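You operate a simulated robot arm through the tools that you are given. There is no shell and no other tool. Be economical: measure what you need, move in short steps, check, and stop when the job is done.

Carry out the task below with a simulated two-armed robot. There is one attempt and no reset: what you move stays moved.

## Task
Pick up the tall carton from the white bench with one hand, pass it to the other hand and put it on the brown-topped red bench. Set down upright: tall carton.
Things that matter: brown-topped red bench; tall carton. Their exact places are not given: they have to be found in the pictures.

The check looks at the end state, three seconds after you hand in, the way a careful person would. Anything else that was tipped, shoved, dropped, spilled or broken makes it a failure.

## Robot
Two 7-joint arms with two-finger parallel grippers on one trunk, on a base that drives. Base frame: it is fixed to the floor where the robot stands at the start and does not move with it; the origin is under the middle of the robot, x ahead of it, y to its left, z up; the surface under the hand at the start is at about z = 76. Units: cm, rad, N and s.
The left shoulder is at the start at [5, 16.5, 110.5], the right one opposite. With the tool pointing down near the work surface each hand reaches from about 18 to 68 cm from the robot's upright axis, wherever it stands, measured 20 degrees to its own side. Places, roughly: brown-topped red bench [70, 200, 80]. Payload 3.91 kg a hand.
The tool frame of a hand sits at the grasp point between the pads (the TCP): z along the fingers, y along the line on which they close. The tips reach 3 cm beyond it. The gripper opens to 11 cm. The fingers are 2 cm wide and 1 cm thick; the gripper's body (4.8 by 11.2 cm) begins 5.5 cm behind the TCP.
Orientation is told as [roll, pitch, yaw] about the base's x, y, z axes, in that order, counted from this pose: with the fingers straight down and closing along the base's y, the tool's x points along the base's -x, its y along +y and its z along -z.

## Interface
- The arms move only by the tool drive_tool. It takes "left_series", "right_series" or both (then of equal length, played together; a hand with none holds still); each is text: rows parted by semicolons, each of 7 numbers parted by spaces: the finger opening in cm, from 0 to 11, then the shift along the tool's x, y, z in units of 40 mm (1.0 is 40 mm), then the turn, a rotation vector about the tool's x, y, z in units of 6 degrees (1.0 is 6 degrees). In form: grip tx ty tz wx wy wz; .... A call has 1 to 8 rows; each row shifts and turns the commanded pose from where the row before left it, along the tool's axes as they then stand. A call with a number of a shift or a turn outside -1 to 1 is refused whole. Each row takes 0.2 s and may step no farther than 5 cm and 0.15 rad from the row before; otherwise, or with a gripper value out of range, the whole call is refused. Where a pose cannot be reached the arm comes as near as it can. A force on the tool above 40 N (or 10 N above the force at the start of the call, whichever is more), or a blocked arm, ends the call early, and 0.2 s more pass. Each finger travels about 4.5 cm/s and halts on what it meets, pressing with about 44 N; the grip force reading is that of the motor and also rises with nothing between the fingers. The clock runs only during rows and for 0.2 s after the last one: add rows that do not move to give the fingers time. It gives the time, the measured TCP pose, the force on the tool (base axes), the opening and the grip force at its end, in the units of the frame above (readings bear some noise), with the torque about the TCP (base axes, N m) and any sound that the robot's microphone picked up.
- Cameras (640 x 400 px; columns grow to the right, rows downward): "scene" is now at [11.96, 1.1, 129]; the picture's right is [0.19, -0.98, 0.00], its down [-0.54, -0.10, -0.84] and it looks along [0.82, 0.16, -0.55] (base axes); focal length 270 px, centre (320, 200). "left" rides on the left gripper at [7.2, -1.7, -10.3] in its tool frame; the picture's right is [0.23, 0.97, 0.00], its down [-0.76, 0.18, -0.62] and it looks along [-0.61, 0.14, 0.78] (tool axes); focal length 222 px, centre (320, 200). "right" rides on the right gripper at [7.2, 1.7, -10.3] in its tool frame; the picture's right is [-0.23, 0.97, 0.00], its down [-0.76, -0.18, -0.62] and it looks along [-0.61, -0.14, 0.78] (tool axes); focal length 222 px, centre (320, 200).
- grab_frame(camera): a new picture of that camera. The clock stands still meanwhile.
- lift_body(by): slides the trunk up (or, below 0, down) by that many cm; the arms and the scene camera ride with it, the base frame stays. It gives what a move gives, with no picture.
- drive_base(legs): drives the robot by 1 to 6 legs, each [ahead, left, turn to the left] in cm, cm and rad, along the robot's own axes; the way and the turn of a leg run together, so that a leg with both is an arc; at most 150 cm and 3.142 rad a leg. The arms and the cameras ride along, it lands a little off, and it stops where it bumps. It gives what a move gives.
- turn_head(pan, tilt): turns the head with the scene camera to pan (to the left, within 1.396 rad either way) and tilt (down, from -0.506 to 1.204), counted from straight ahead of the robot. It gives what a move gives.
- measure_at(camera, pixels): for up to 12 pixels [column, row] of the newest picture of that camera ("zoom" is the newest enlarged one), the place [x, y, z] in the base frame of the surface seen there, good to about 0.3 cm, but the place of the scene camera against the robot may be out by one fixed shift of up to 1.8 cm in any direction. The clock stands still meanwhile.
- inspect(camera, box): a new picture of the part [left, top, right, bottom] of that camera's present view, enlarged. The clock stands still meanwhile.
- sign_off(): hands the job in; it is judged then, once.

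Keep the steps short. Do not move on a guess: measure, check each grasp and each placing, and mend mistakes. In all there are 80 turns and 78 pictures (those below and enlarged ones count). Leave the grippers open and the arms clear of the work at the hand-in unless told otherwise, and finish with a single line.

The tools are called after "Call:" as a command line: name --argument value ..., lists and objects as JSON in quotes. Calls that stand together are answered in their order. drive_tool: Moves the arms, as the interface text tells. Its arguments: {"type":"object","properties":{"left_series":{"type":"string"},"right_series":{"type":"string"}},"required":[]} The other tools are called the same way: lift_body (by) slides the trunk up or down; drive_base (legs) drives the base; turn_head (pan, tilt) turns the head that bears the scene camera; grab_frame (camera) takes a picture; measure_at (camera, pixels) gives the place of the surface under pixels of a picture; inspect (camera, box) takes an enlarged picture of a part of a camera's view; sign_off () hands the job in.

At the start:

```text
time: 0.0
left_position: [53.34, 21.95, 104.18]
left_tool_rot: [0.001, -0.001, 0.001]
left_force: [1.4, -0.5, 0.6]
left_ft_torque: [0.01, -0.03, 0.0]
left_opening: 10.97
left_grasp_force: 0.1
right_position: [48.49, -11.99, 103.22]
right_tool_rot: [0.0, -0.001, -0.001]
right_force: [-0.6, 0.6, -0.6]
right_ft_torque: [0.01, 0.01, 0.02]
right_opening: 11.01
right_grasp_force: 0.1
trunk travel left (down, up): [-32.5, 17.8]
robot x, y, heading: [0.08, -0.23, -0.0]
head pan, tilt: [0.187, 0.576]
```

scene: 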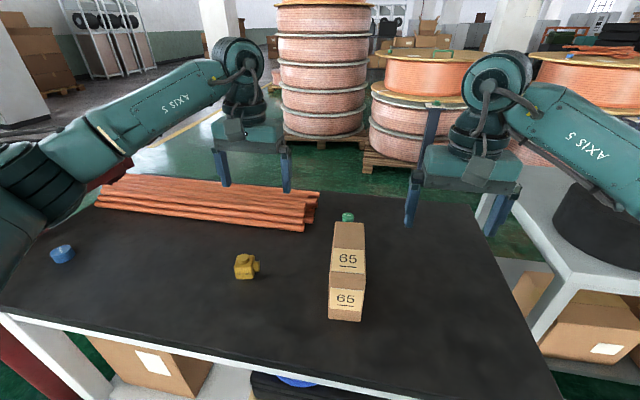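
right: 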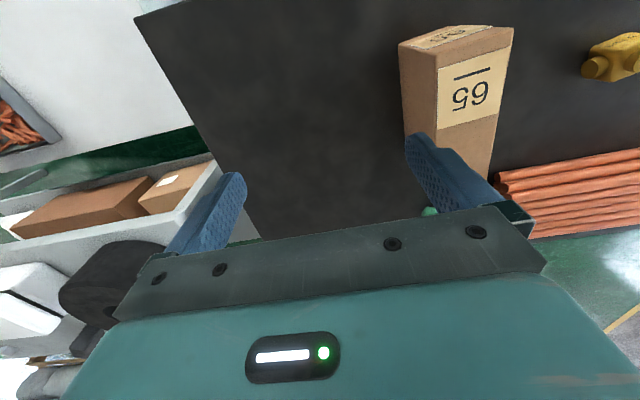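
left: 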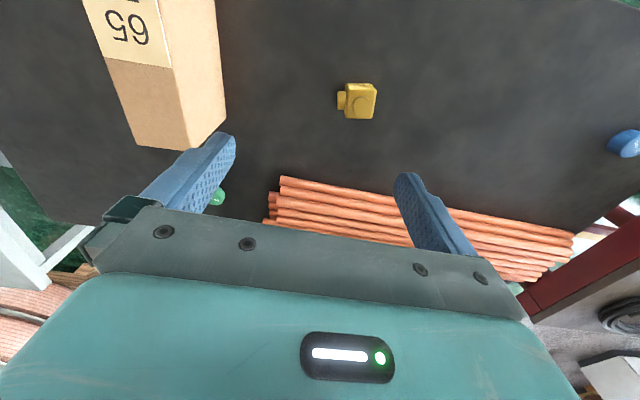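

The carton stands near (348, 270) in the scene picture. I measure its corners and the table next to it.

Call:
inspect --camera "scene" --box '[270, 190, 430, 340]'

Call:
measure_at --camera "scene" --pixels '[[336, 224], [363, 225], [348, 240], [332, 270], [364, 272], [348, 262], [348, 285], [346, 310], [330, 317], [361, 319], [347, 217], [380, 300]]'

Call:
measure_at --camera "right" --pixels '[[405, 44], [440, 46], [508, 32], [450, 32], [470, 60], [420, 100], [465, 150], [430, 212], [350, 150]]'

```text
2.67 times, centred on (350, 265) of scene
```

zoom: 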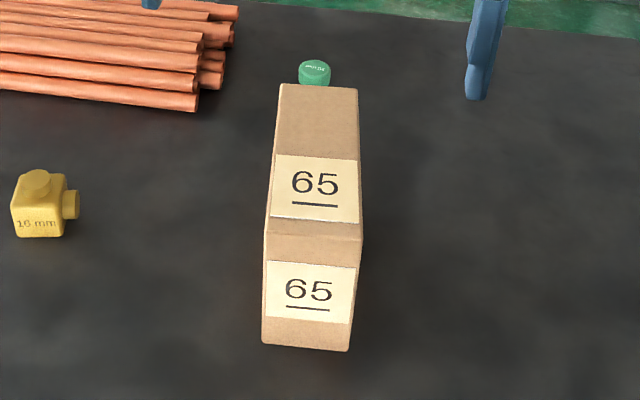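

```text
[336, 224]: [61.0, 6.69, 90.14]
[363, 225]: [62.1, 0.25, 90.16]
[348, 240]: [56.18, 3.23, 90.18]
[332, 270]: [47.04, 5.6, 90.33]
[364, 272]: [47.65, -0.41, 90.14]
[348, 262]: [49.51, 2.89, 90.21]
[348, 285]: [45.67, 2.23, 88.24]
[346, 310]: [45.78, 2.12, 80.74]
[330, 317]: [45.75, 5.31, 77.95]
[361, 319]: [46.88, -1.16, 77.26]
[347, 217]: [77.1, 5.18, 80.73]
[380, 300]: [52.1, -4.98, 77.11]
```

```text
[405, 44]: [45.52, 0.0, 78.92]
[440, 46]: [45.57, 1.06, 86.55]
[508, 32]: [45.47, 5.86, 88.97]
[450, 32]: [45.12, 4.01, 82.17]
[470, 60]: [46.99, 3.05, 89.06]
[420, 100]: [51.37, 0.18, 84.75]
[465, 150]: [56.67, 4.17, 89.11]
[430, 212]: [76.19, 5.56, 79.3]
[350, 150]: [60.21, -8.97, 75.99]
```

The carton is about 16 cm long in x, 6 cm wide in y and 13 cm high. I look at it closer from both wrist cameras for its marks and edges.

Call:
inspect --camera "right" --box '[370, 0, 570, 125]'

Call:
inspect --camera "left" --box '[60, 0, 300, 150]'

Call:
measure_at --camera "left" --pixels '[[120, 90], [150, 60], [130, 140], [178, 146], [190, 130], [215, 100], [180, 20], [165, 70], [110, 62], [218, 197]]'

```text
3.20 times, centred on (470, 62) of right
```

zoom: 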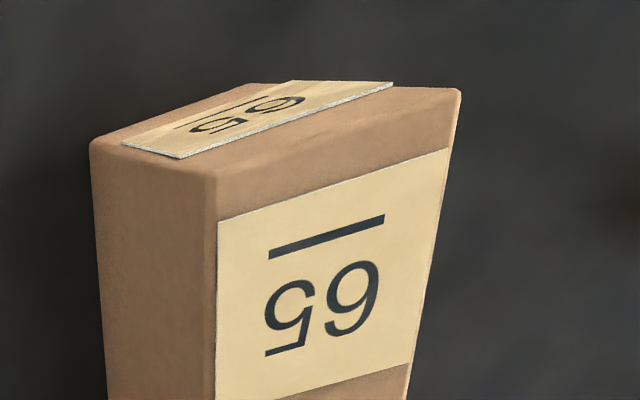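

```text
2.67 times, centred on (180, 75) of left
```

zoom: 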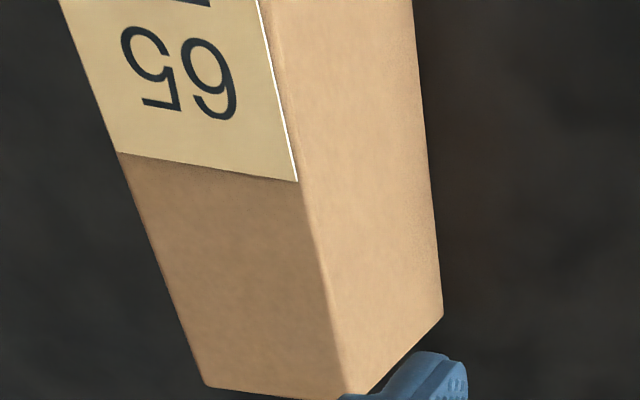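

```text
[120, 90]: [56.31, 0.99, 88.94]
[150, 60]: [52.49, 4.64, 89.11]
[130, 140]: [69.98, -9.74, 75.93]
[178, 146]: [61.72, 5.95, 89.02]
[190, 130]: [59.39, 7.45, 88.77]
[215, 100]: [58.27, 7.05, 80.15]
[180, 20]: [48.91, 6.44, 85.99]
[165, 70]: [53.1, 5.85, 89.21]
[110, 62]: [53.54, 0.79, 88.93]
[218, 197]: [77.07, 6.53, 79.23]
```

The carton's own up is as it stands (text on its front reads upright). Now I look left for the red bench.

Call:
turn_head --pan 1.2 --tilt 0.45

Call:
grab_frame --camera "scene"

```text
time: 1.3
left_position: [53.43, 21.93, 104.17]
left_tool_rot: [0.0, -0.002, -0.001]
left_force: [0.0, 0.2, 0.3]
left_ft_torque: [0.03, 0.0, 0.02]
left_opening: 10.98
left_grasp_force: 0.1
right_position: [48.31, -11.85, 103.29]
right_tool_rot: [0.001, 0.0, 0.002]
right_force: [0.0, -0.6, -0.1]
right_ft_torque: [0.05, 0.01, -0.01]
right_opening: 10.99
right_grasp_force: 0.1
trunk travel left (down, up): [-32.5, 17.8]
robot x, y, heading: [-0.13, 0.25, -0.003]
head pan, tilt: [1.201, 0.45]
```

```text
71 pictures are left
```

scene: 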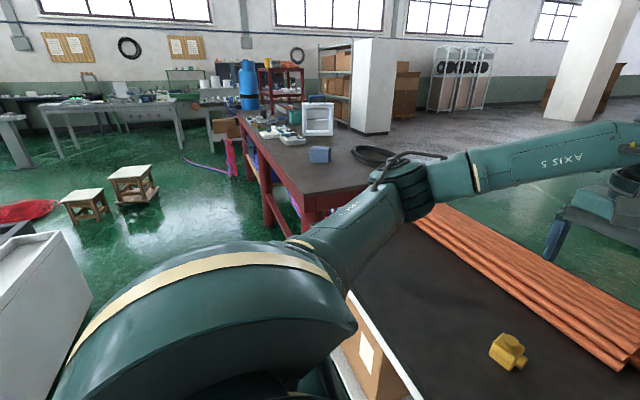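

The brown-topped red bench is around (300, 165), with things on it. I measure its top and edges.

Call:
measure_at --camera "scene" --pixels '[[305, 194], [240, 115], [367, 181], [320, 155], [290, 160], [340, 165], [370, 155], [275, 130], [300, 175], [265, 145], [330, 180], [315, 110]]'

Call:
inspect --camera "scene" --box '[220, 80, 460, 230]'

```text
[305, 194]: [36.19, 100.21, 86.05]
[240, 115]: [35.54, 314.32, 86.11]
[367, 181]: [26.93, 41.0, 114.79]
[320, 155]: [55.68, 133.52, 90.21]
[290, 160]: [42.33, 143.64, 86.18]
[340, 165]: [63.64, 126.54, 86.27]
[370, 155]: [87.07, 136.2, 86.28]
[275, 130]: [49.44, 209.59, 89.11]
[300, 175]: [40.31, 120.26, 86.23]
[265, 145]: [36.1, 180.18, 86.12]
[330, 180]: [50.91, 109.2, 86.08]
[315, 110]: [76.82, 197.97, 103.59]
```

```text
2.67 times, centred on (340, 155) of scene
```

zoom: 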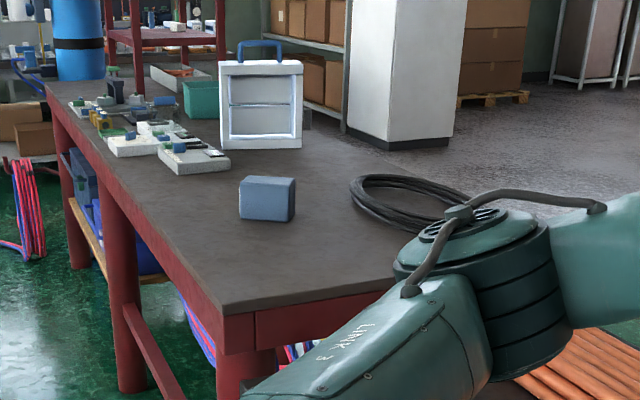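

The bench top is at about z = 85 with free space around x 45–60, y 105–125. The plan:
- The right hand grasps the carton's near end, tilted about 42° forward.
- The left hand takes it later from above at the far part.

First I turn the right hand where it is, well above everything.

Call:
drive_tool --right_series "11 0 0 0 0 0 -0.57; 11 0 0 0 0 -1 0; 11 0 0 0 0 -1 0; 11 0 0 0 0 -1 0; 11 0 0 0 0 -1 0; 11 0 0 0 0 -1 0; 11 0 0 0 0 -1 0; 11 0 0 0 0 -1 0"

Call:
turn_head --pan 0.19 --tilt 0.65

Call:
grab_frame --camera "scene"

```text
time: 3.1
left_position: [53.39, 21.91, 104.26]
left_tool_rot: [-0.001, -0.001, 0.001]
left_force: [-0.1, -0.1, 0.5]
left_ft_torque: [0.03, -0.01, 0.01]
left_opening: 10.99
left_grasp_force: 0.1
right_position: [48.33, -11.88, 103.25]
right_tool_rot: [0.003, -0.733, 0.058]
right_force: [-0.1, -0.5, 0.1]
right_ft_torque: [-0.01, 0.02, -0.01]
right_opening: 11.0
right_grasp_force: 0.1
trunk travel left (down, up): [-32.5, 17.8]
robot x, y, heading: [-0.23, 0.11, -0.004]
head pan, tilt: [1.201, 0.45]
```

```text
time: 4.3
left_position: [53.4, 21.96, 104.17]
left_tool_rot: [0.002, 0.001, 0.0]
left_force: [0.2, 0.3, 0.6]
left_ft_torque: [0.0, 0.0, 0.02]
left_opening: 11.0
left_grasp_force: 0.1
right_position: [48.44, -11.86, 103.25]
right_tool_rot: [0.002, -0.734, 0.06]
right_force: [0.6, -0.1, 0.2]
right_ft_torque: [-0.01, -0.02, -0.02]
right_opening: 11.0
right_grasp_force: 0.0
trunk travel left (down, up): [-32.5, 17.8]
robot x, y, heading: [-0.44, -0.06, -0.002]
head pan, tilt: [0.19, 0.649]
```

```text
69 pictures are left
```

scene: 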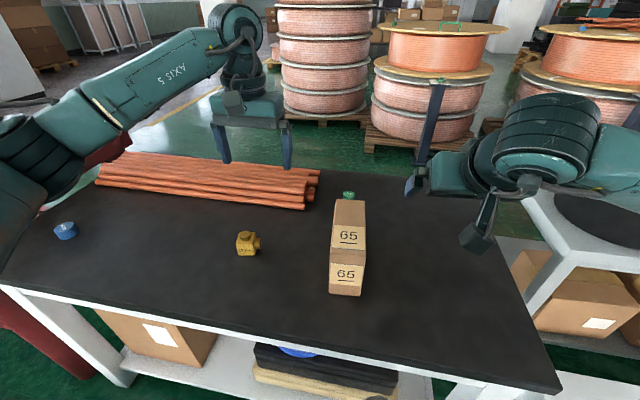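

The turn is clean (pitch −0.734, yaw 0.06). Next I move the right hand to the pre-grasp point, 12 cm back along the approach line.

Call:
drive_tool --right_series "11 0.451 0.7475 0.088 0 0 0; 11 0.451 0.7475 0.088 0 0 0; 11 0.451 0.7475 0.088 0 0 0; 11 0.451 0.7475 0.088 0 0 0; 11 0.451 0.7475 0.088 0 0 0; 11 0 0 0 0 0 0"

Call:
grab_frame --camera "right"

Call:
grab_frame --camera "scene"

```text
time: 5.8
left_position: [53.28, 21.93, 104.22]
left_tool_rot: [0.0, -0.002, 0.0]
left_force: [0.2, -0.4, 0.4]
left_ft_torque: [-0.03, 0.04, 0.0]
left_opening: 11.01
left_grasp_force: 0.1
right_position: [41.85, 2.6, 96.13]
right_tool_rot: [0.001, -0.733, 0.06]
right_force: [-0.7, -0.6, -0.5]
right_ft_torque: [-0.02, -0.03, 0.02]
right_opening: 11.01
right_grasp_force: 0.1
trunk travel left (down, up): [-32.5, 17.8]
robot x, y, heading: [0.14, 0.08, 0.001]
head pan, tilt: [0.19, 0.649]
```

```text
68 pictures are left
```

right: 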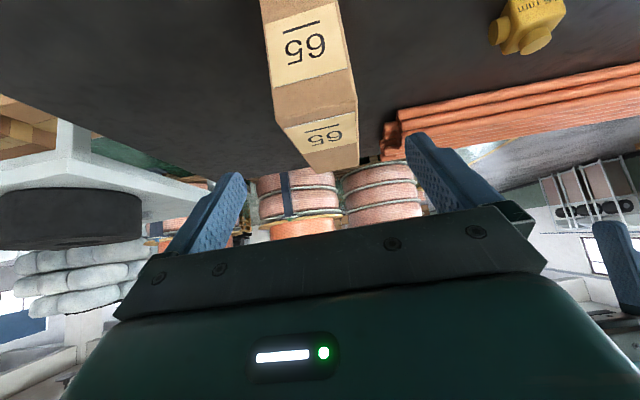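

```text
67 pictures are left
```

scene: 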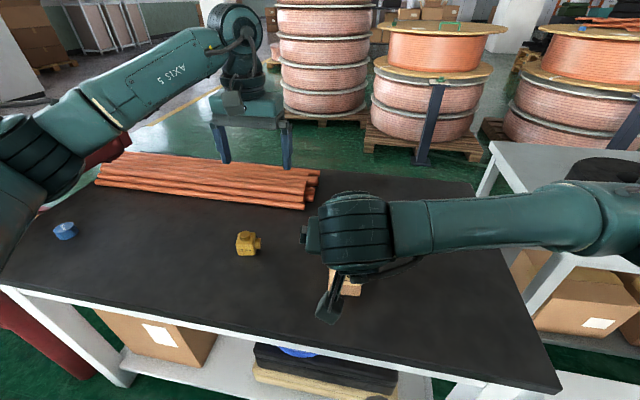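

The carton sits between the fingers in the right view. I measure its edges from here to check the alignment.

Call:
measure_at --camera "right" --pixels '[[282, 124], [354, 99], [310, 164], [356, 160], [318, 135], [300, 20], [270, 90], [345, 60], [350, 130], [300, 100]]'

```text
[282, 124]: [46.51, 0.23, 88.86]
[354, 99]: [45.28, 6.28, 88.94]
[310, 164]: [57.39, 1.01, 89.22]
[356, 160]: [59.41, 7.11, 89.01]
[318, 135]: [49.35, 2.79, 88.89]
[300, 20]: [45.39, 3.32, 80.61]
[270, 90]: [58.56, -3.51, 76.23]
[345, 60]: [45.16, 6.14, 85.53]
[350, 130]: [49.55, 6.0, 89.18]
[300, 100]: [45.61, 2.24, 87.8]
```

The carton is centred within a few millimetres: top z 89, near face x 45.3. I advance 12 cm along the tool axis.

Call:
drive_tool --right_series "11 0 0.05 0.75 0 0 0; 11 0 0 0.75 0 0 0; 11 0 0 0.75 0 0 0; 11 0 0 0.75 0 0 0; 11 0 0 0 0 0 0"

Call:
grab_frame --camera "right"

```text
time: 7.0
left_position: [53.45, 21.9, 104.24]
left_tool_rot: [0.0, 0.001, 0.0]
left_force: [-0.4, -0.4, 0.7]
left_ft_torque: [0.02, -0.01, 0.0]
left_opening: 11.02
left_grasp_force: 0.0
right_position: [49.97, 3.26, 87.12]
right_tool_rot: [0.0, -0.732, 0.062]
right_force: [0.1, 0.0, 0.1]
right_ft_torque: [0.01, 0.03, 0.01]
right_opening: 10.98
right_grasp_force: 0.0
trunk travel left (down, up): [-32.5, 17.8]
robot x, y, heading: [0.08, -0.07, -0.004]
head pan, tilt: [0.19, 0.649]
```

```text
66 pictures are left
```

right: 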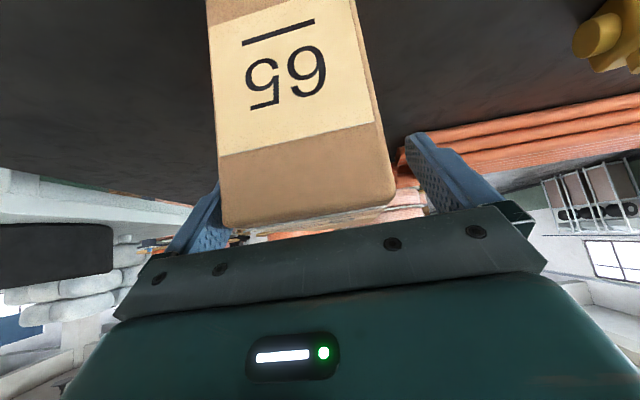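

The fingers straddle the carton with no contact. I close now, giving the fingers time.

Call:
drive_tool --right_series "8 0 0 0 0 0 0; 7 0 0 0 0 0 0; 6 0 0 0 0 0 0; 5 0 0 0 0 0 0; 5 0 0 0 0 0 0; 5 0 0 0 0 0 0; 5 0 0 0 0 0 0"

```text
time: 8.6
left_position: [53.33, 21.91, 104.2]
left_tool_rot: [0.001, 0.002, 0.0]
left_force: [-0.4, 0.0, 0.7]
left_ft_torque: [-0.01, 0.01, 0.03]
left_opening: 11.01
left_grasp_force: 0.0
right_position: [49.97, 3.4, 87.16]
right_tool_rot: [0.0, -0.733, 0.059]
right_force: [0.6, 1.5, -0.1]
right_ft_torque: [0.28, -0.08, 0.14]
right_opening: 6.78
right_grasp_force: 43.8
trunk travel left (down, up): [-32.5, 17.8]
robot x, y, heading: [0.12, 0.16, 0.007]
head pan, tilt: [0.19, 0.649]
```

Gripped at 6.78 cm with 44 N. I lift a little, 3 cm straight up, and check.

Call:
drive_tool --right_series "4 -0.167 0 -0.186 0 0 0; 4 -0.167 0 -0.186 0 0 0; 4 -0.167 0 -0.186 0 0 0; 4 0 0 0 0 0 0; 4 0 0 0 0 0 0"

Call:
grab_frame --camera "scene"

Call:
grab_frame --camera "left"

Call:
grab_frame --camera "right"

```text
time: 9.8
left_position: [53.4, 21.8, 104.11]
left_tool_rot: [-0.001, -0.001, -0.001]
left_force: [0.7, -0.1, 0.7]
left_ft_torque: [-0.01, -0.01, -0.01]
left_opening: 11.0
left_grasp_force: 0.2
right_position: [49.85, 3.37, 90.06]
right_tool_rot: [0.001, -0.733, 0.06]
right_force: [-0.1, -0.5, -5.7]
right_ft_torque: [-0.02, 0.15, 0.01]
right_opening: 6.78
right_grasp_force: 43.9
trunk travel left (down, up): [-32.5, 17.8]
robot x, y, heading: [0.0, 0.02, -0.001]
head pan, tilt: [0.19, 0.649]
```

```text
65 pictures are left
```

scene: 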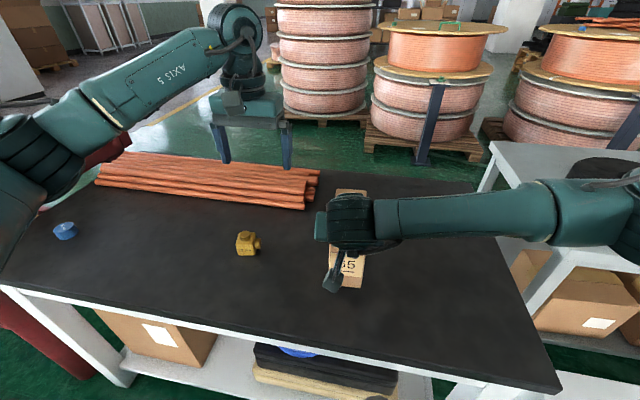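

```text
64 pictures are left
```

left: 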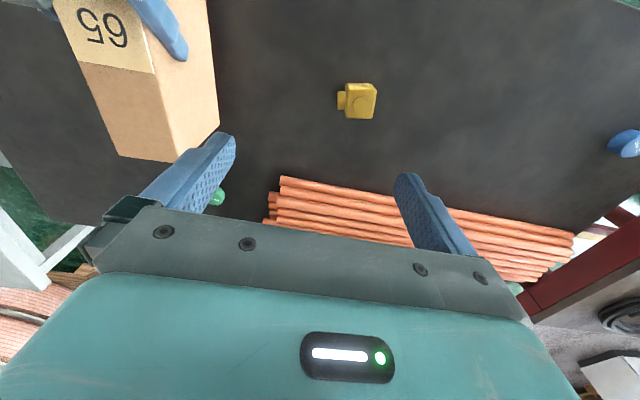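

```text
63 pictures are left
```

right: 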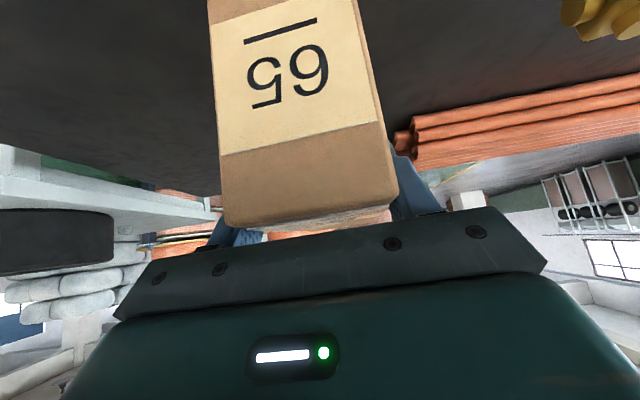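

Held: weight about 6 N, no slip seen. I check that the top is level with points in the left picture.

Call:
measure_at --camera "left" --pixels '[[90, 72], [140, 75], [105, 100], [150, 100], [125, 150], [172, 156], [190, 130], [215, 120], [180, 100], [80, 30]]'

```text
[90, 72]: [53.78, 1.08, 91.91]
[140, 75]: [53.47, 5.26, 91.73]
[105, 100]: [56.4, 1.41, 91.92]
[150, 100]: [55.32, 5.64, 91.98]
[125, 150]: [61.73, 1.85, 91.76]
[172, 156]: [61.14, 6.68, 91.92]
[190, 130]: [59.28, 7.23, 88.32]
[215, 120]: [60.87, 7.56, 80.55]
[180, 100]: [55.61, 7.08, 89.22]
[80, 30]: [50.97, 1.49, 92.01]
```

The carton is level (top z ≈ 91.9), with its far end at x ≈ 62. I bring the left hand over its far part at x ≈ 58, y ≈ 3.9, staying at z 104 with the matching yaw.

Call:
drive_tool --left_series "11 -0.233 0 0 0 0 0; 11 -0.233 -0.75 0 0 0 0; 11 -0.233 -0.75 0 0 0 0; 11 -0.233 -0.75 0 0 0 0; 11 -0.233 -0.75 0 0 0 0; 11 0 -0.75 0 0 0 0; 11 0 -0.75 0 0 0 -0.57; 11 0 0 0 0 0 0"

Call:
grab_frame --camera "left"

Call:
grab_frame --camera "scene"

```text
time: 11.6
left_position: [57.99, 3.97, 104.32]
left_tool_rot: [0.001, 0.0, 0.062]
left_force: [0.1, 0.3, -0.5]
left_ft_torque: [-0.02, -0.02, 0.02]
left_opening: 11.0
left_grasp_force: 0.0
right_position: [50.0, 3.35, 90.17]
right_tool_rot: [-0.001, -0.734, 0.059]
right_force: [0.1, 0.2, -4.6]
right_ft_torque: [0.0, 0.19, 0.02]
right_opening: 6.76
right_grasp_force: 44.4
trunk travel left (down, up): [-32.5, 17.8]
robot x, y, heading: [-0.27, -0.18, 0.002]
head pan, tilt: [0.19, 0.649]
```

```text
62 pictures are left
```

left: 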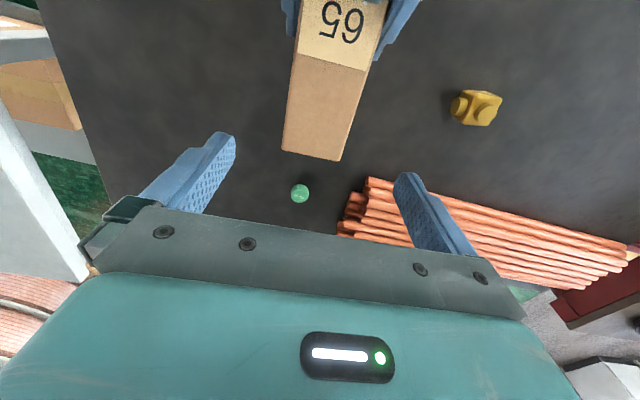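

```text
61 pictures are left
```

scene: 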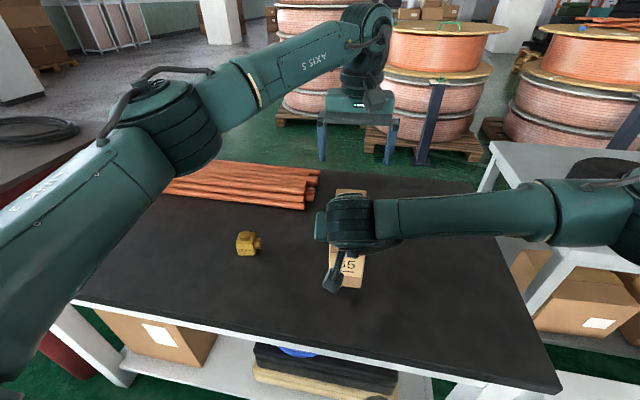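

The left hand is in place with the carton below. I measure the far edges before descending.

Call:
measure_at --camera "left" --pixels '[[286, 148], [336, 157], [298, 70], [364, 85], [345, 140], [315, 120], [325, 60]]'

```text
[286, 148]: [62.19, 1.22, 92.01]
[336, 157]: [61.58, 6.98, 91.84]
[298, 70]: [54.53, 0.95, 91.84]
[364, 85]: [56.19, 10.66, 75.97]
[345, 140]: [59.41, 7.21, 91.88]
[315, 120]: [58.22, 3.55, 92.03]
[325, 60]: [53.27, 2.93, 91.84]
```

Centred within 2 mm. I descend the left hand 15.4 cm to straddle the carton.

Call:
drive_tool --left_series "11 0 0.03 0.7 0 0 0; 11 0 0 0.7 0 0 0; 11 0 0 0.7 0 0 0; 11 0 0 0.7 0 0 0; 11 0 0 0.55 0 0 0; 11 0 0 0.5 0 0 0; 11 0 0 0 0 0 0"

Call:
grab_frame --camera "left"

Call:
grab_frame --camera "scene"

```text
time: 13.2
left_position: [58.0, 4.14, 88.71]
left_tool_rot: [0.0, 0.001, 0.06]
left_force: [0.2, -0.4, 0.5]
left_ft_torque: [-0.02, -0.01, -0.04]
left_opening: 10.99
left_grasp_force: 0.1
right_position: [49.95, 3.35, 90.07]
right_tool_rot: [0.001, -0.735, 0.06]
right_force: [0.5, 0.6, -3.8]
right_ft_torque: [-0.04, 0.21, -0.01]
right_opening: 6.78
right_grasp_force: 44.0
trunk travel left (down, up): [-32.5, 17.8]
robot x, y, heading: [-0.2, -0.04, -0.002]
head pan, tilt: [0.19, 0.649]
```

```text
60 pictures are left
```

left: 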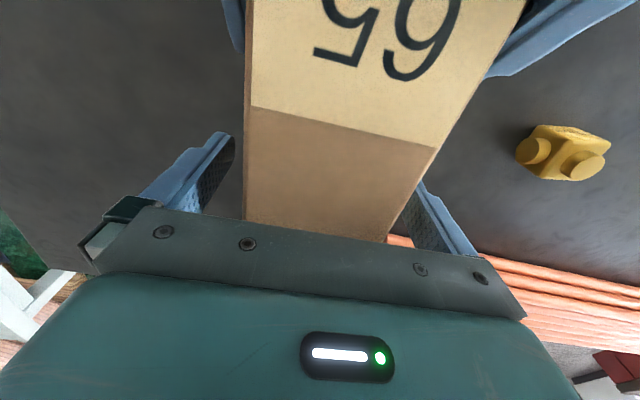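

```text
59 pictures are left
```

scene: 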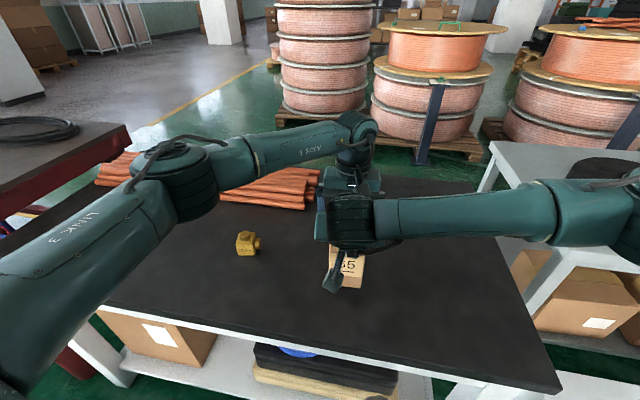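

The left fingers straddle the carton with no contact. I close the left hand.

Call:
drive_tool --left_series "8 0 0 0 0 0 0; 7 0 0 0 0 0 0; 6 0 0 0 0 0 0; 5 0 0 0 0 0 0; 4 0 0 0 0 0 0; 4 0 0 0 0 0 0; 4 0 0 0 0 0 0"

```text
time: 14.8
left_position: [58.0, 4.04, 88.74]
left_tool_rot: [-0.003, -0.001, 0.059]
left_force: [0.8, -8.4, 0.2]
left_ft_torque: [0.34, 0.02, 0.22]
left_opening: 6.76
left_grasp_force: 44.3
right_position: [49.86, 3.42, 90.23]
right_tool_rot: [0.002, -0.733, 0.061]
right_force: [-1.1, 8.5, -3.5]
right_ft_torque: [-0.23, 0.09, 0.4]
right_opening: 6.79
right_grasp_force: 44.2
trunk travel left (down, up): [-32.5, 17.8]
robot x, y, heading: [-0.2, 0.23, 0.004]
head pan, tilt: [0.19, 0.649]
```

Both hands grip firmly. I open the right hand slowly.

Call:
drive_tool --right_series "7 0 0 0 0 0 0; 8 0 0 0 0 0 0; 9 0 0 0 0 0 0; 10 0 0 0 0 0 0; 11 0 0 0 0 0 0; 11 0 0 0 0 0 0; 11 0 0 0 0 0 0"

Call:
grab_frame --camera "right"

Call:
grab_frame --camera "left"

```text
time: 16.4
left_position: [57.93, 4.04, 88.66]
left_tool_rot: [0.0, -0.001, 0.061]
left_force: [0.0, -0.3, -0.6]
left_ft_torque: [0.01, -0.16, 0.01]
left_opening: 6.76
left_grasp_force: 43.9
right_position: [50.0, 3.33, 90.15]
right_tool_rot: [0.001, -0.733, 0.06]
right_force: [0.6, -0.2, 0.3]
right_ft_torque: [-0.02, -0.02, -0.02]
right_opening: 11.02
right_grasp_force: 0.0
trunk travel left (down, up): [-32.5, 17.8]
robot x, y, heading: [-0.3, 0.0, 0.001]
head pan, tilt: [0.19, 0.649]
```

```text
58 pictures are left
```

right: 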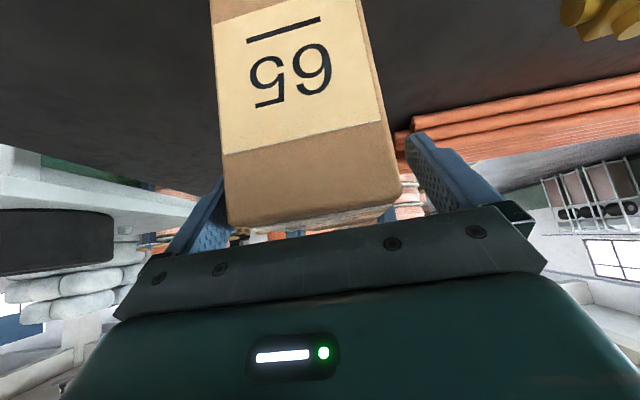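

```text
57 pictures are left
```

left: 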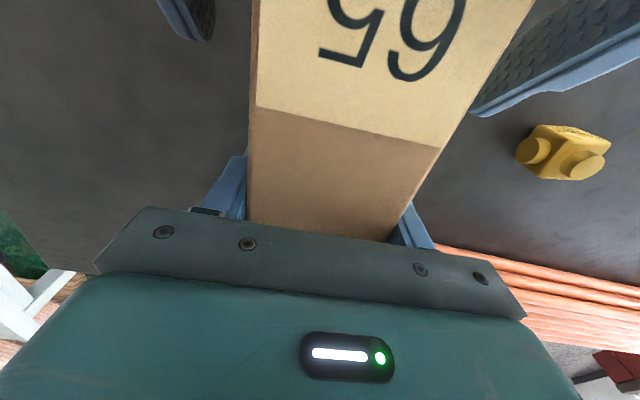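

The carton stayed put when the right hand opened. I back the right hand out 14 cm along its axis.

Call:
drive_tool --right_series "11 0 0 -0.5 0 0 0; 11 0 0 -0.75 0 0 0; 11 0 0 -0.75 0 0 0; 11 0 0 -0.75 0 0 0; 11 0 0 -0.75 0 0 0; 11 0 0 0 0 0 0"

Call:
grab_frame --camera "right"

Call:
measure_at --camera "left" --pixels '[[265, 125], [330, 170], [300, 80], [420, 160], [400, 110], [330, 215]]'

```text
time: 17.8
left_position: [58.02, 3.96, 88.7]
left_tool_rot: [0.001, 0.0, 0.06]
left_force: [-0.1, -0.5, -0.4]
left_ft_torque: [0.0, -0.18, 0.03]
left_opening: 6.81
left_grasp_force: 44.6
right_position: [40.72, 2.67, 100.52]
right_tool_rot: [0.001, -0.733, 0.058]
right_force: [0.1, 0.7, -0.2]
right_ft_torque: [-0.04, -0.01, -0.03]
right_opening: 10.99
right_grasp_force: 0.0
trunk travel left (down, up): [-32.5, 17.8]
robot x, y, heading: [-0.19, -0.38, 0.005]
head pan, tilt: [0.19, 0.649]
```

```text
56 pictures are left
```

right: 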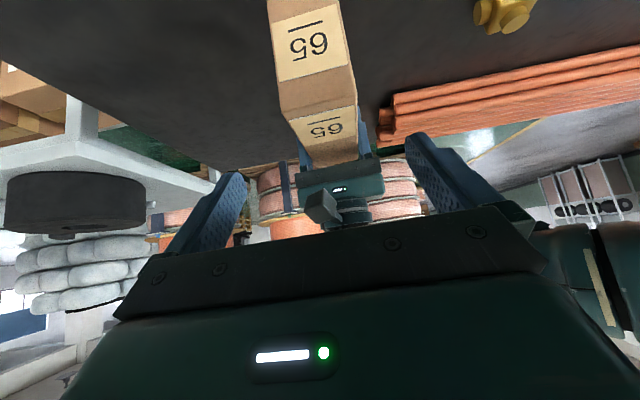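

```text
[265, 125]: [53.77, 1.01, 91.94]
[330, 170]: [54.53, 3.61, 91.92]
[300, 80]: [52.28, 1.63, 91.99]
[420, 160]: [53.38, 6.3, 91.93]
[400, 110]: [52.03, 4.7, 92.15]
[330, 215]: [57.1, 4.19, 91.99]
```

The left hand holds the carton alone, level. I raise the trunk 15 cm so that it clears everything on the red bench, then look left again for the drive.

Call:
lift_body --by 15

Call:
turn_head --pan 1.39 --tilt 0.75

Call:
grab_frame --camera "scene"

Call:
grab_frame --camera "left"

```text
time: 19.5
left_position: [57.98, 4.0, 103.63]
left_tool_rot: [-0.001, 0.002, 0.059]
left_force: [-0.8, 0.7, -4.3]
left_ft_torque: [0.0, -0.19, -0.01]
left_opening: 6.79
left_grasp_force: 44.4
right_position: [40.77, 2.53, 115.49]
right_tool_rot: [-0.003, -0.732, 0.059]
right_force: [-1.0, 0.8, 0.2]
right_ft_torque: [-0.01, 0.01, -0.02]
right_opening: 11.0
right_grasp_force: 0.1
trunk travel left (down, up): [-47.5, 2.8]
robot x, y, heading: [0.12, -0.05, 0.001]
head pan, tilt: [0.19, 0.649]
```

```text
time: 20.9
left_position: [57.9, 4.0, 103.66]
left_tool_rot: [-0.001, 0.001, 0.058]
left_force: [0.3, 0.2, -4.6]
left_ft_torque: [-0.01, -0.16, -0.02]
left_opening: 6.75
left_grasp_force: 43.3
right_position: [40.53, 2.63, 115.44]
right_tool_rot: [-0.001, -0.734, 0.059]
right_force: [0.5, -0.9, 0.4]
right_ft_torque: [0.02, -0.03, -0.02]
right_opening: 11.01
right_grasp_force: 0.1
trunk travel left (down, up): [-47.5, 2.8]
robot x, y, heading: [0.06, -0.15, -0.005]
head pan, tilt: [1.389, 0.75]
```

```text
55 pictures are left
```

scene: 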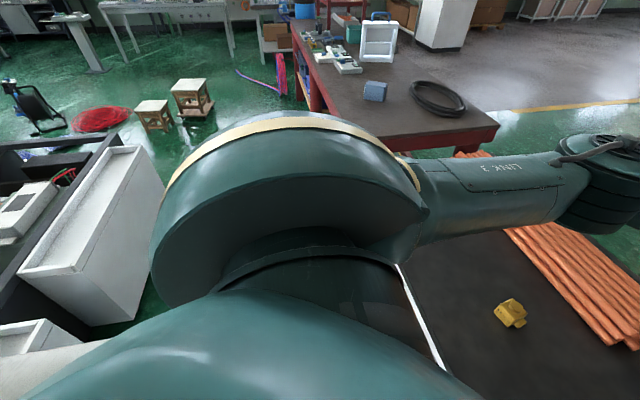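

```text
54 pictures are left
```

left: 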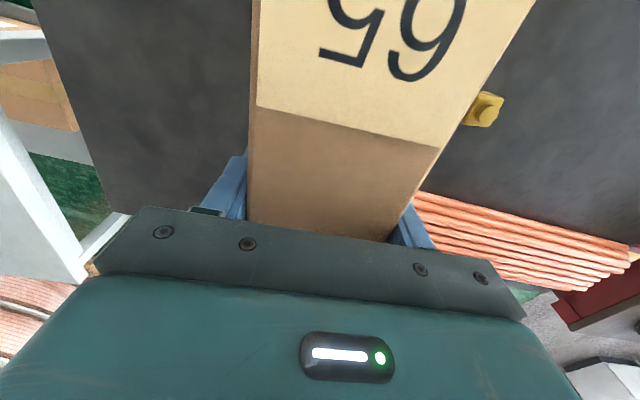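

Clear view: a white-and-dark cabinet sits at the left (90, 240) and stools at (150–190, 100). I measure these obstacles and the bench.

Call:
measure_at --camera "scene" --pixels '[[140, 148], [76, 268], [160, 200], [137, 318], [195, 112], [155, 130], [500, 128], [370, 92], [440, 100], [400, 125], [345, 95], [420, 300]]'

Call:
inspect --camera "scene" --box '[290, 0, 530, 150]'

```text
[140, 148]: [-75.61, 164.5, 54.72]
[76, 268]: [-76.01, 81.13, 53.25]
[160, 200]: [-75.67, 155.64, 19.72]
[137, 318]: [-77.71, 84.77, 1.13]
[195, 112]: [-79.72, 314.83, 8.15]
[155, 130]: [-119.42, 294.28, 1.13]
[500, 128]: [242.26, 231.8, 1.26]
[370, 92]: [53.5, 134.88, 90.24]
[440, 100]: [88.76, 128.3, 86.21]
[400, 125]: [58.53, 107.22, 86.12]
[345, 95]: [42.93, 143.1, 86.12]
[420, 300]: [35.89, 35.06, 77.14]
```

```text
2.67 times, centred on (410, 75) of scene
```

zoom: 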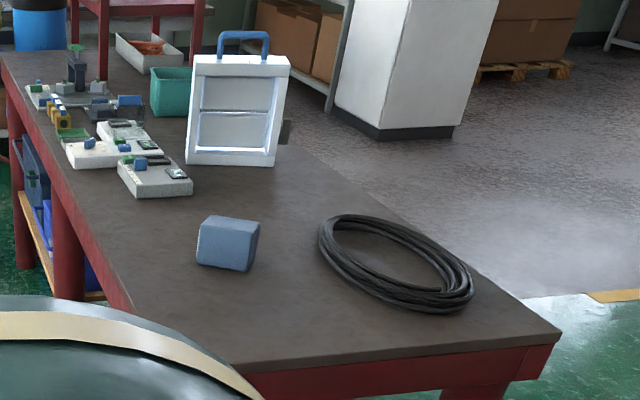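

The corridor is free from x −75 to 35, so I drive back 15 cm, left 110 cm in two legs and then check. The target is carton centre ≈ (54, 114), clear of the blue box at y ≈ 131 and the coil at x > 75.

Call:
drive_base --legs '[[-15, 0, 0], [0, 60, 0], [0, 50, 0]]'

Call:
turn_head --pan 0.3 --tilt 0.7

Call:
grab_frame --camera "scene"

Call:
grab_frame --camera "left"

```text
time: 32.2
left_position: [41.73, 115.83, 103.67]
left_tool_rot: [0.0, -0.002, 0.078]
left_force: [-1.0, 1.0, -3.9]
left_ft_torque: [0.0, -0.18, -0.01]
left_opening: 6.79
left_grasp_force: 44.4
right_position: [24.5, 114.14, 115.52]
right_tool_rot: [-0.001, -0.733, 0.079]
right_force: [-0.5, -0.2, 1.3]
right_ft_torque: [0.0, 0.01, -0.01]
right_opening: 11.0
right_grasp_force: 0.1
trunk travel left (down, up): [-47.5, 2.8]
robot x, y, heading: [-16.3, 110.79, 0.015]
head pan, tilt: [1.389, 0.75]
```

```text
time: 33.5
left_position: [41.78, 115.82, 103.68]
left_tool_rot: [0.002, 0.0, 0.079]
left_force: [0.1, 0.3, -4.9]
left_ft_torque: [-0.02, -0.2, -0.01]
left_opening: 6.77
left_grasp_force: 43.9
right_position: [24.51, 114.15, 115.45]
right_tool_rot: [-0.001, -0.733, 0.079]
right_force: [-0.6, 0.3, 0.9]
right_ft_torque: [0.0, 0.0, 0.0]
right_opening: 10.98
right_grasp_force: 0.0
trunk travel left (down, up): [-47.5, 2.8]
robot x, y, heading: [-16.17, 110.71, 0.014]
head pan, tilt: [0.3, 0.7]
```

```text
52 pictures are left
```

scene: 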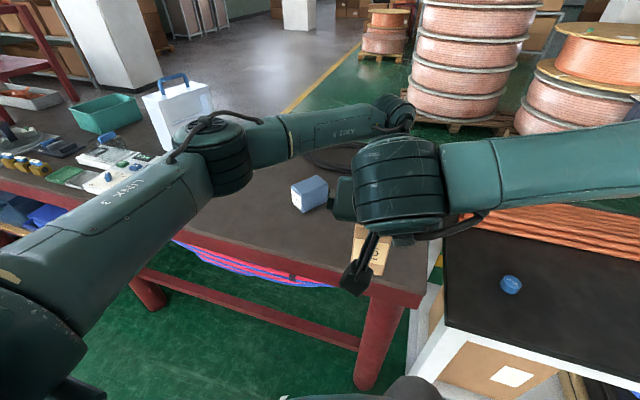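

```text
51 pictures are left
```

left: 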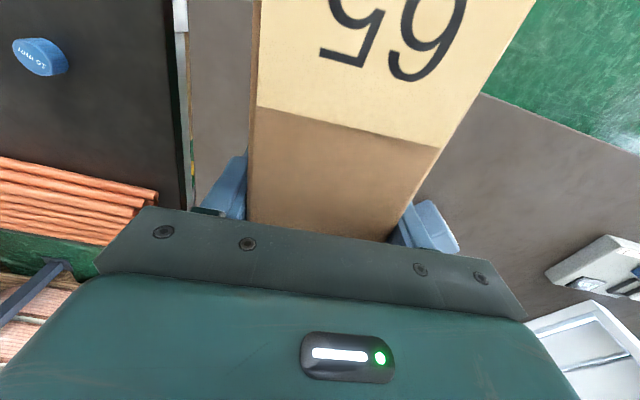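

The carton is steady in the hand. The right hand blocks the view, so I shift it 16 cm to the right at its safe height. Then I look again.

Call:
drive_tool --right_series "11 0 -0.8 0 0 0 0; 11 0 -0.8 0 0 0 0; 11 0 -0.8 0 0 0 0; 11 0 -0.8 0 0 0 0; 11 0 -0.8 0 0 0 0; 11 0 0 0 0 0 0"

Call:
grab_frame --camera "scene"

Call:
measure_at --camera "left" --pixels '[[520, 140], [230, 60], [192, 60], [205, 150], [450, 160], [500, 110], [600, 260]]'

```text
time: 34.9
left_position: [41.73, 115.89, 103.72]
left_tool_rot: [-0.001, 0.003, 0.077]
left_force: [0.1, 0.4, -4.7]
left_ft_torque: [0.04, -0.18, 0.03]
left_opening: 6.78
left_grasp_force: 44.2
right_position: [25.52, 98.22, 115.63]
right_tool_rot: [0.0, -0.733, 0.078]
right_force: [0.2, -0.2, -0.4]
right_ft_torque: [-0.02, 0.0, -0.01]
right_opening: 11.0
right_grasp_force: 0.1
trunk travel left (down, up): [-47.5, 2.8]
robot x, y, heading: [-16.24, 110.72, 0.024]
head pan, tilt: [0.3, 0.7]
```

```text
50 pictures are left
```

scene: 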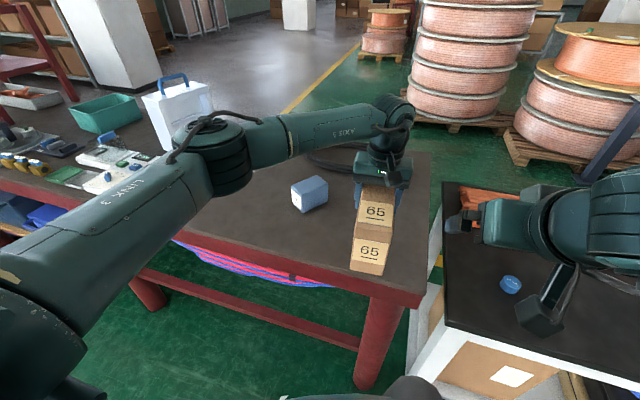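

```text
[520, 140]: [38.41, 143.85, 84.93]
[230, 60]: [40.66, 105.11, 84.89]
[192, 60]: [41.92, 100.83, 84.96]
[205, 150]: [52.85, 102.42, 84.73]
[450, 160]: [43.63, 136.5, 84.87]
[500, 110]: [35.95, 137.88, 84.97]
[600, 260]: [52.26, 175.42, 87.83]
```

The bench top is at z 84.9, with its right edge at y ≈ 100.5 and front edge at x ≈ 36. I measure the blue box and coil before moving forward.

Call:
measure_at --camera "scene" --pixels '[[294, 205], [307, 213], [328, 192], [312, 200], [316, 166], [328, 172], [420, 240], [370, 258]]'

```text
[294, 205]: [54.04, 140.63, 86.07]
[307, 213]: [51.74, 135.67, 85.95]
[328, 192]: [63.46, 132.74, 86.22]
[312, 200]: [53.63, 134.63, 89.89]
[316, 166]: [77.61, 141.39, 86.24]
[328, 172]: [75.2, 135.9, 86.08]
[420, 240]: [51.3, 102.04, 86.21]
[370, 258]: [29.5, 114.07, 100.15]
```

The blue box begins at y ≈ 132; the carton at y ≈ 116 leaves room on both sides. I drive 15.5 cm forward.

Call:
drive_base --legs '[[15.5, -1, 0]]'

Call:
grab_frame --camera "scene"

```text
time: 36.3
left_position: [57.26, 115.11, 103.59]
left_tool_rot: [0.0, 0.003, 0.078]
left_force: [0.2, 0.0, -4.9]
left_ft_torque: [0.03, -0.18, -0.04]
left_opening: 6.77
left_grasp_force: 44.1
right_position: [40.94, 97.43, 115.51]
right_tool_rot: [-0.002, -0.73, 0.079]
right_force: [0.1, -0.4, 0.7]
right_ft_torque: [0.0, -0.01, 0.02]
right_opening: 11.0
right_grasp_force: 0.0
trunk travel left (down, up): [-47.5, 2.8]
robot x, y, heading: [-0.41, 110.0, 0.02]
head pan, tilt: [0.3, 0.7]
```

```text
49 pictures are left
```

scene: 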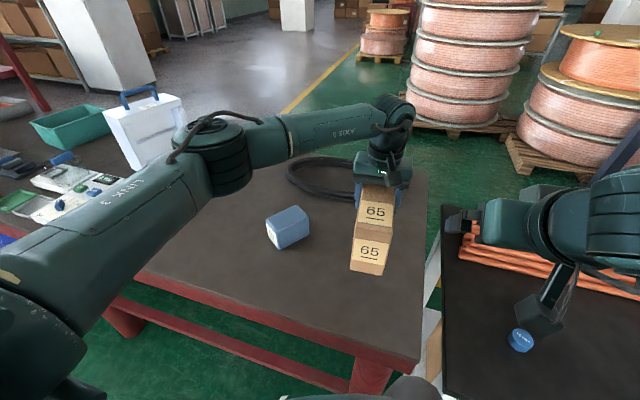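

The carton's bottom is at about z 93.8, 9 cm above the bench. I lower the trunk 8 cm, keeping the arm shape, and then look.

Call:
lift_body --by -8

Call:
grab_frame --camera "scene"

Call:
grab_frame --camera "right"

```text
time: 37.5
left_position: [57.12, 115.07, 95.85]
left_tool_rot: [0.0, 0.0, 0.078]
left_force: [-0.1, -0.9, -4.1]
left_ft_torque: [0.03, -0.17, 0.0]
left_opening: 6.76
left_grasp_force: 44.1
right_position: [40.93, 97.49, 107.54]
right_tool_rot: [0.0, -0.733, 0.08]
right_force: [0.5, -0.5, 0.3]
right_ft_torque: [0.02, 0.01, 0.0]
right_opening: 10.99
right_grasp_force: 0.1
trunk travel left (down, up): [-39.5, 10.8]
robot x, y, heading: [-0.66, 110.3, 0.022]
head pan, tilt: [0.3, 0.7]
```

```text
48 pictures are left
```

scene: 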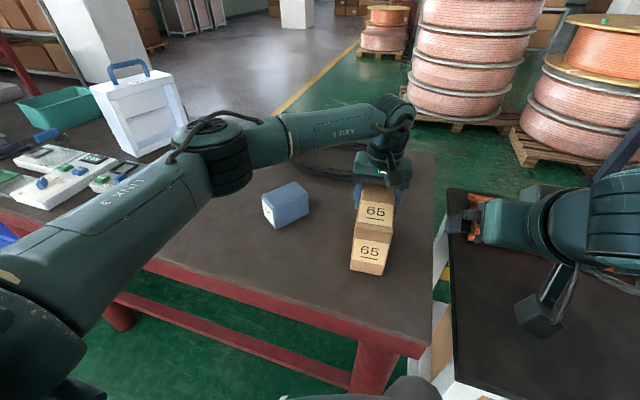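

```text
47 pictures are left
```

right: 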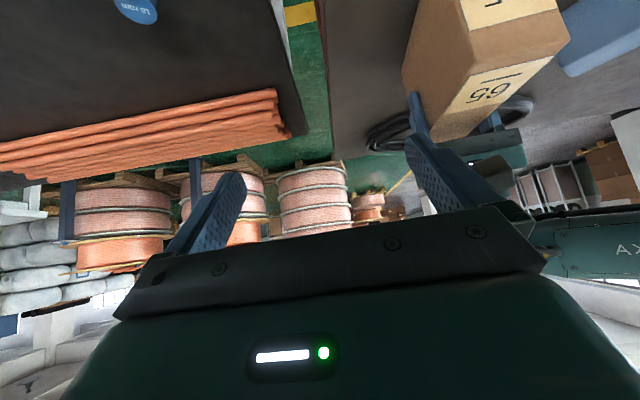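

About 1.2 cm remains. I creep down 0.8 cm and read the force.

Call:
drive_tool --left_series "4 0 0 0.05 0 0 0; 4 0 0 0.05 0 0 0; 4 0 0 0.05 0 0 0; 4 0 0 0.05 0 0 0; 4 0 0 0 0 0 0"

```text
time: 38.7
left_position: [57.24, 115.25, 94.79]
left_tool_rot: [-0.001, 0.001, 0.081]
left_force: [-0.3, -0.2, -5.0]
left_ft_torque: [-0.01, -0.17, -0.03]
left_opening: 6.8
left_grasp_force: 43.9
right_position: [41.01, 97.4, 107.57]
right_tool_rot: [-0.001, -0.734, 0.079]
right_force: [-1.2, -1.0, -1.2]
right_ft_torque: [0.01, 0.01, 0.0]
right_opening: 11.0
right_grasp_force: 0.0
trunk travel left (down, up): [-39.5, 10.8]
robot x, y, heading: [-0.58, 110.31, 0.026]
head pan, tilt: [0.3, 0.7]
```

Not touching yet (still −5 N). I creep another 3 mm.

Call:
drive_tool --left_series "4 0 0 0.025 0 0 0; 4 0 0 0.025 0 0 0; 4 0 0 0.025 0 0 0; 4 0 0 0 0 0 0"

```text
time: 39.7
left_position: [56.95, 115.2, 94.87]
left_tool_rot: [0.0, 0.002, 0.079]
left_force: [-0.5, 1.1, 10.3]
left_ft_torque: [0.17, 1.59, -0.12]
left_opening: 6.79
left_grasp_force: 43.6
right_position: [40.87, 97.43, 107.7]
right_tool_rot: [0.0, -0.735, 0.077]
right_force: [0.5, -0.4, 0.8]
right_ft_torque: [0.02, 0.01, -0.03]
right_opening: 11.01
right_grasp_force: 0.1
trunk travel left (down, up): [-39.5, 10.8]
robot x, y, heading: [-0.87, 110.48, 0.018]
head pan, tilt: [0.3, 0.7]
```

Contact, with 15 N upward. The torque suggests the near edge touches first by a hair, so I check the carton's level in the pictures before release.

Call:
grab_frame --camera "left"

Call:
measure_at --camera "left" --pixels '[[330, 215], [330, 160], [300, 100], [400, 100], [280, 30], [380, 10], [270, 200], [200, 120], [520, 120]]'

Call:
inspect --camera "right" --box '[380, 0, 620, 150]'

```text
46 pictures are left
```

left: 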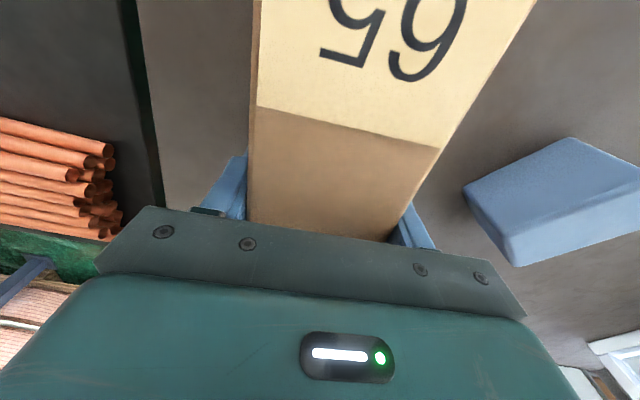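

```text
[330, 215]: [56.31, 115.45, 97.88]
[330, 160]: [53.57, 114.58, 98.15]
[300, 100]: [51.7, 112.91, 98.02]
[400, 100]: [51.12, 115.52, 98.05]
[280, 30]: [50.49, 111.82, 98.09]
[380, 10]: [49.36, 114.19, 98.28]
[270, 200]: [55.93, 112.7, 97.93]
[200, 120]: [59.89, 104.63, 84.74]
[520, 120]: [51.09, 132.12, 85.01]
```

```text
2.67 times, centred on (500, 75) of right
```

zoom: 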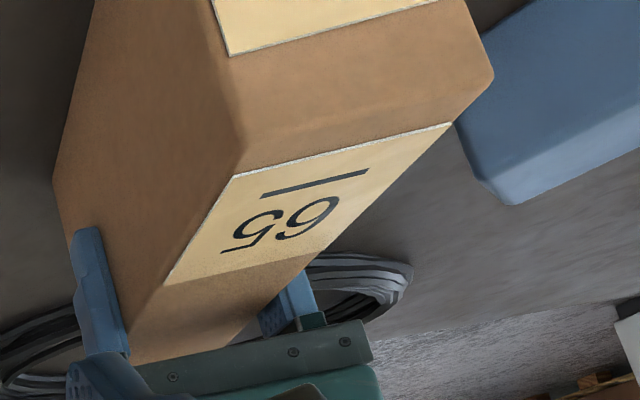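

The top is level at z 98.0, which is bench plus 13.1, so the carton stands flat. I open the left hand slowly.

Call:
drive_tool --left_series "7 0 0 0 0 0 0; 7.5 0 0 0 0 0 0; 8 0 0 0 0 0 0; 9 0 0 0 0 0 0; 10 0 0 0 0 0 0; 11 0 0 0 0 0 0; 11 0 0 0 0 0 0; 11 0 0 0 0 0 0"

Call:
grab_frame --camera "left"

```text
time: 41.5
left_position: [57.1, 114.97, 94.52]
left_tool_rot: [-0.002, 0.0, 0.079]
left_force: [-0.8, -0.6, -1.0]
left_ft_torque: [0.0, 0.01, 0.0]
left_opening: 11.0
left_grasp_force: 0.0
right_position: [40.89, 97.41, 107.68]
right_tool_rot: [0.001, -0.733, 0.079]
right_force: [-0.3, -0.6, -0.3]
right_ft_torque: [0.0, -0.01, -0.03]
right_opening: 11.01
right_grasp_force: 0.0
trunk travel left (down, up): [-39.5, 10.8]
robot x, y, heading: [-0.85, 110.11, 0.019]
head pan, tilt: [0.3, 0.7]
```

```text
44 pictures are left
```

left: 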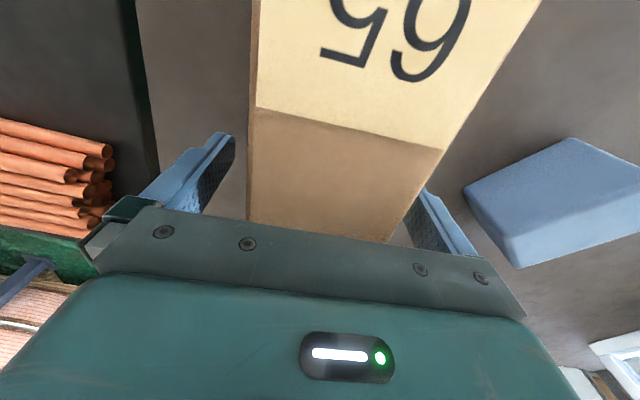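

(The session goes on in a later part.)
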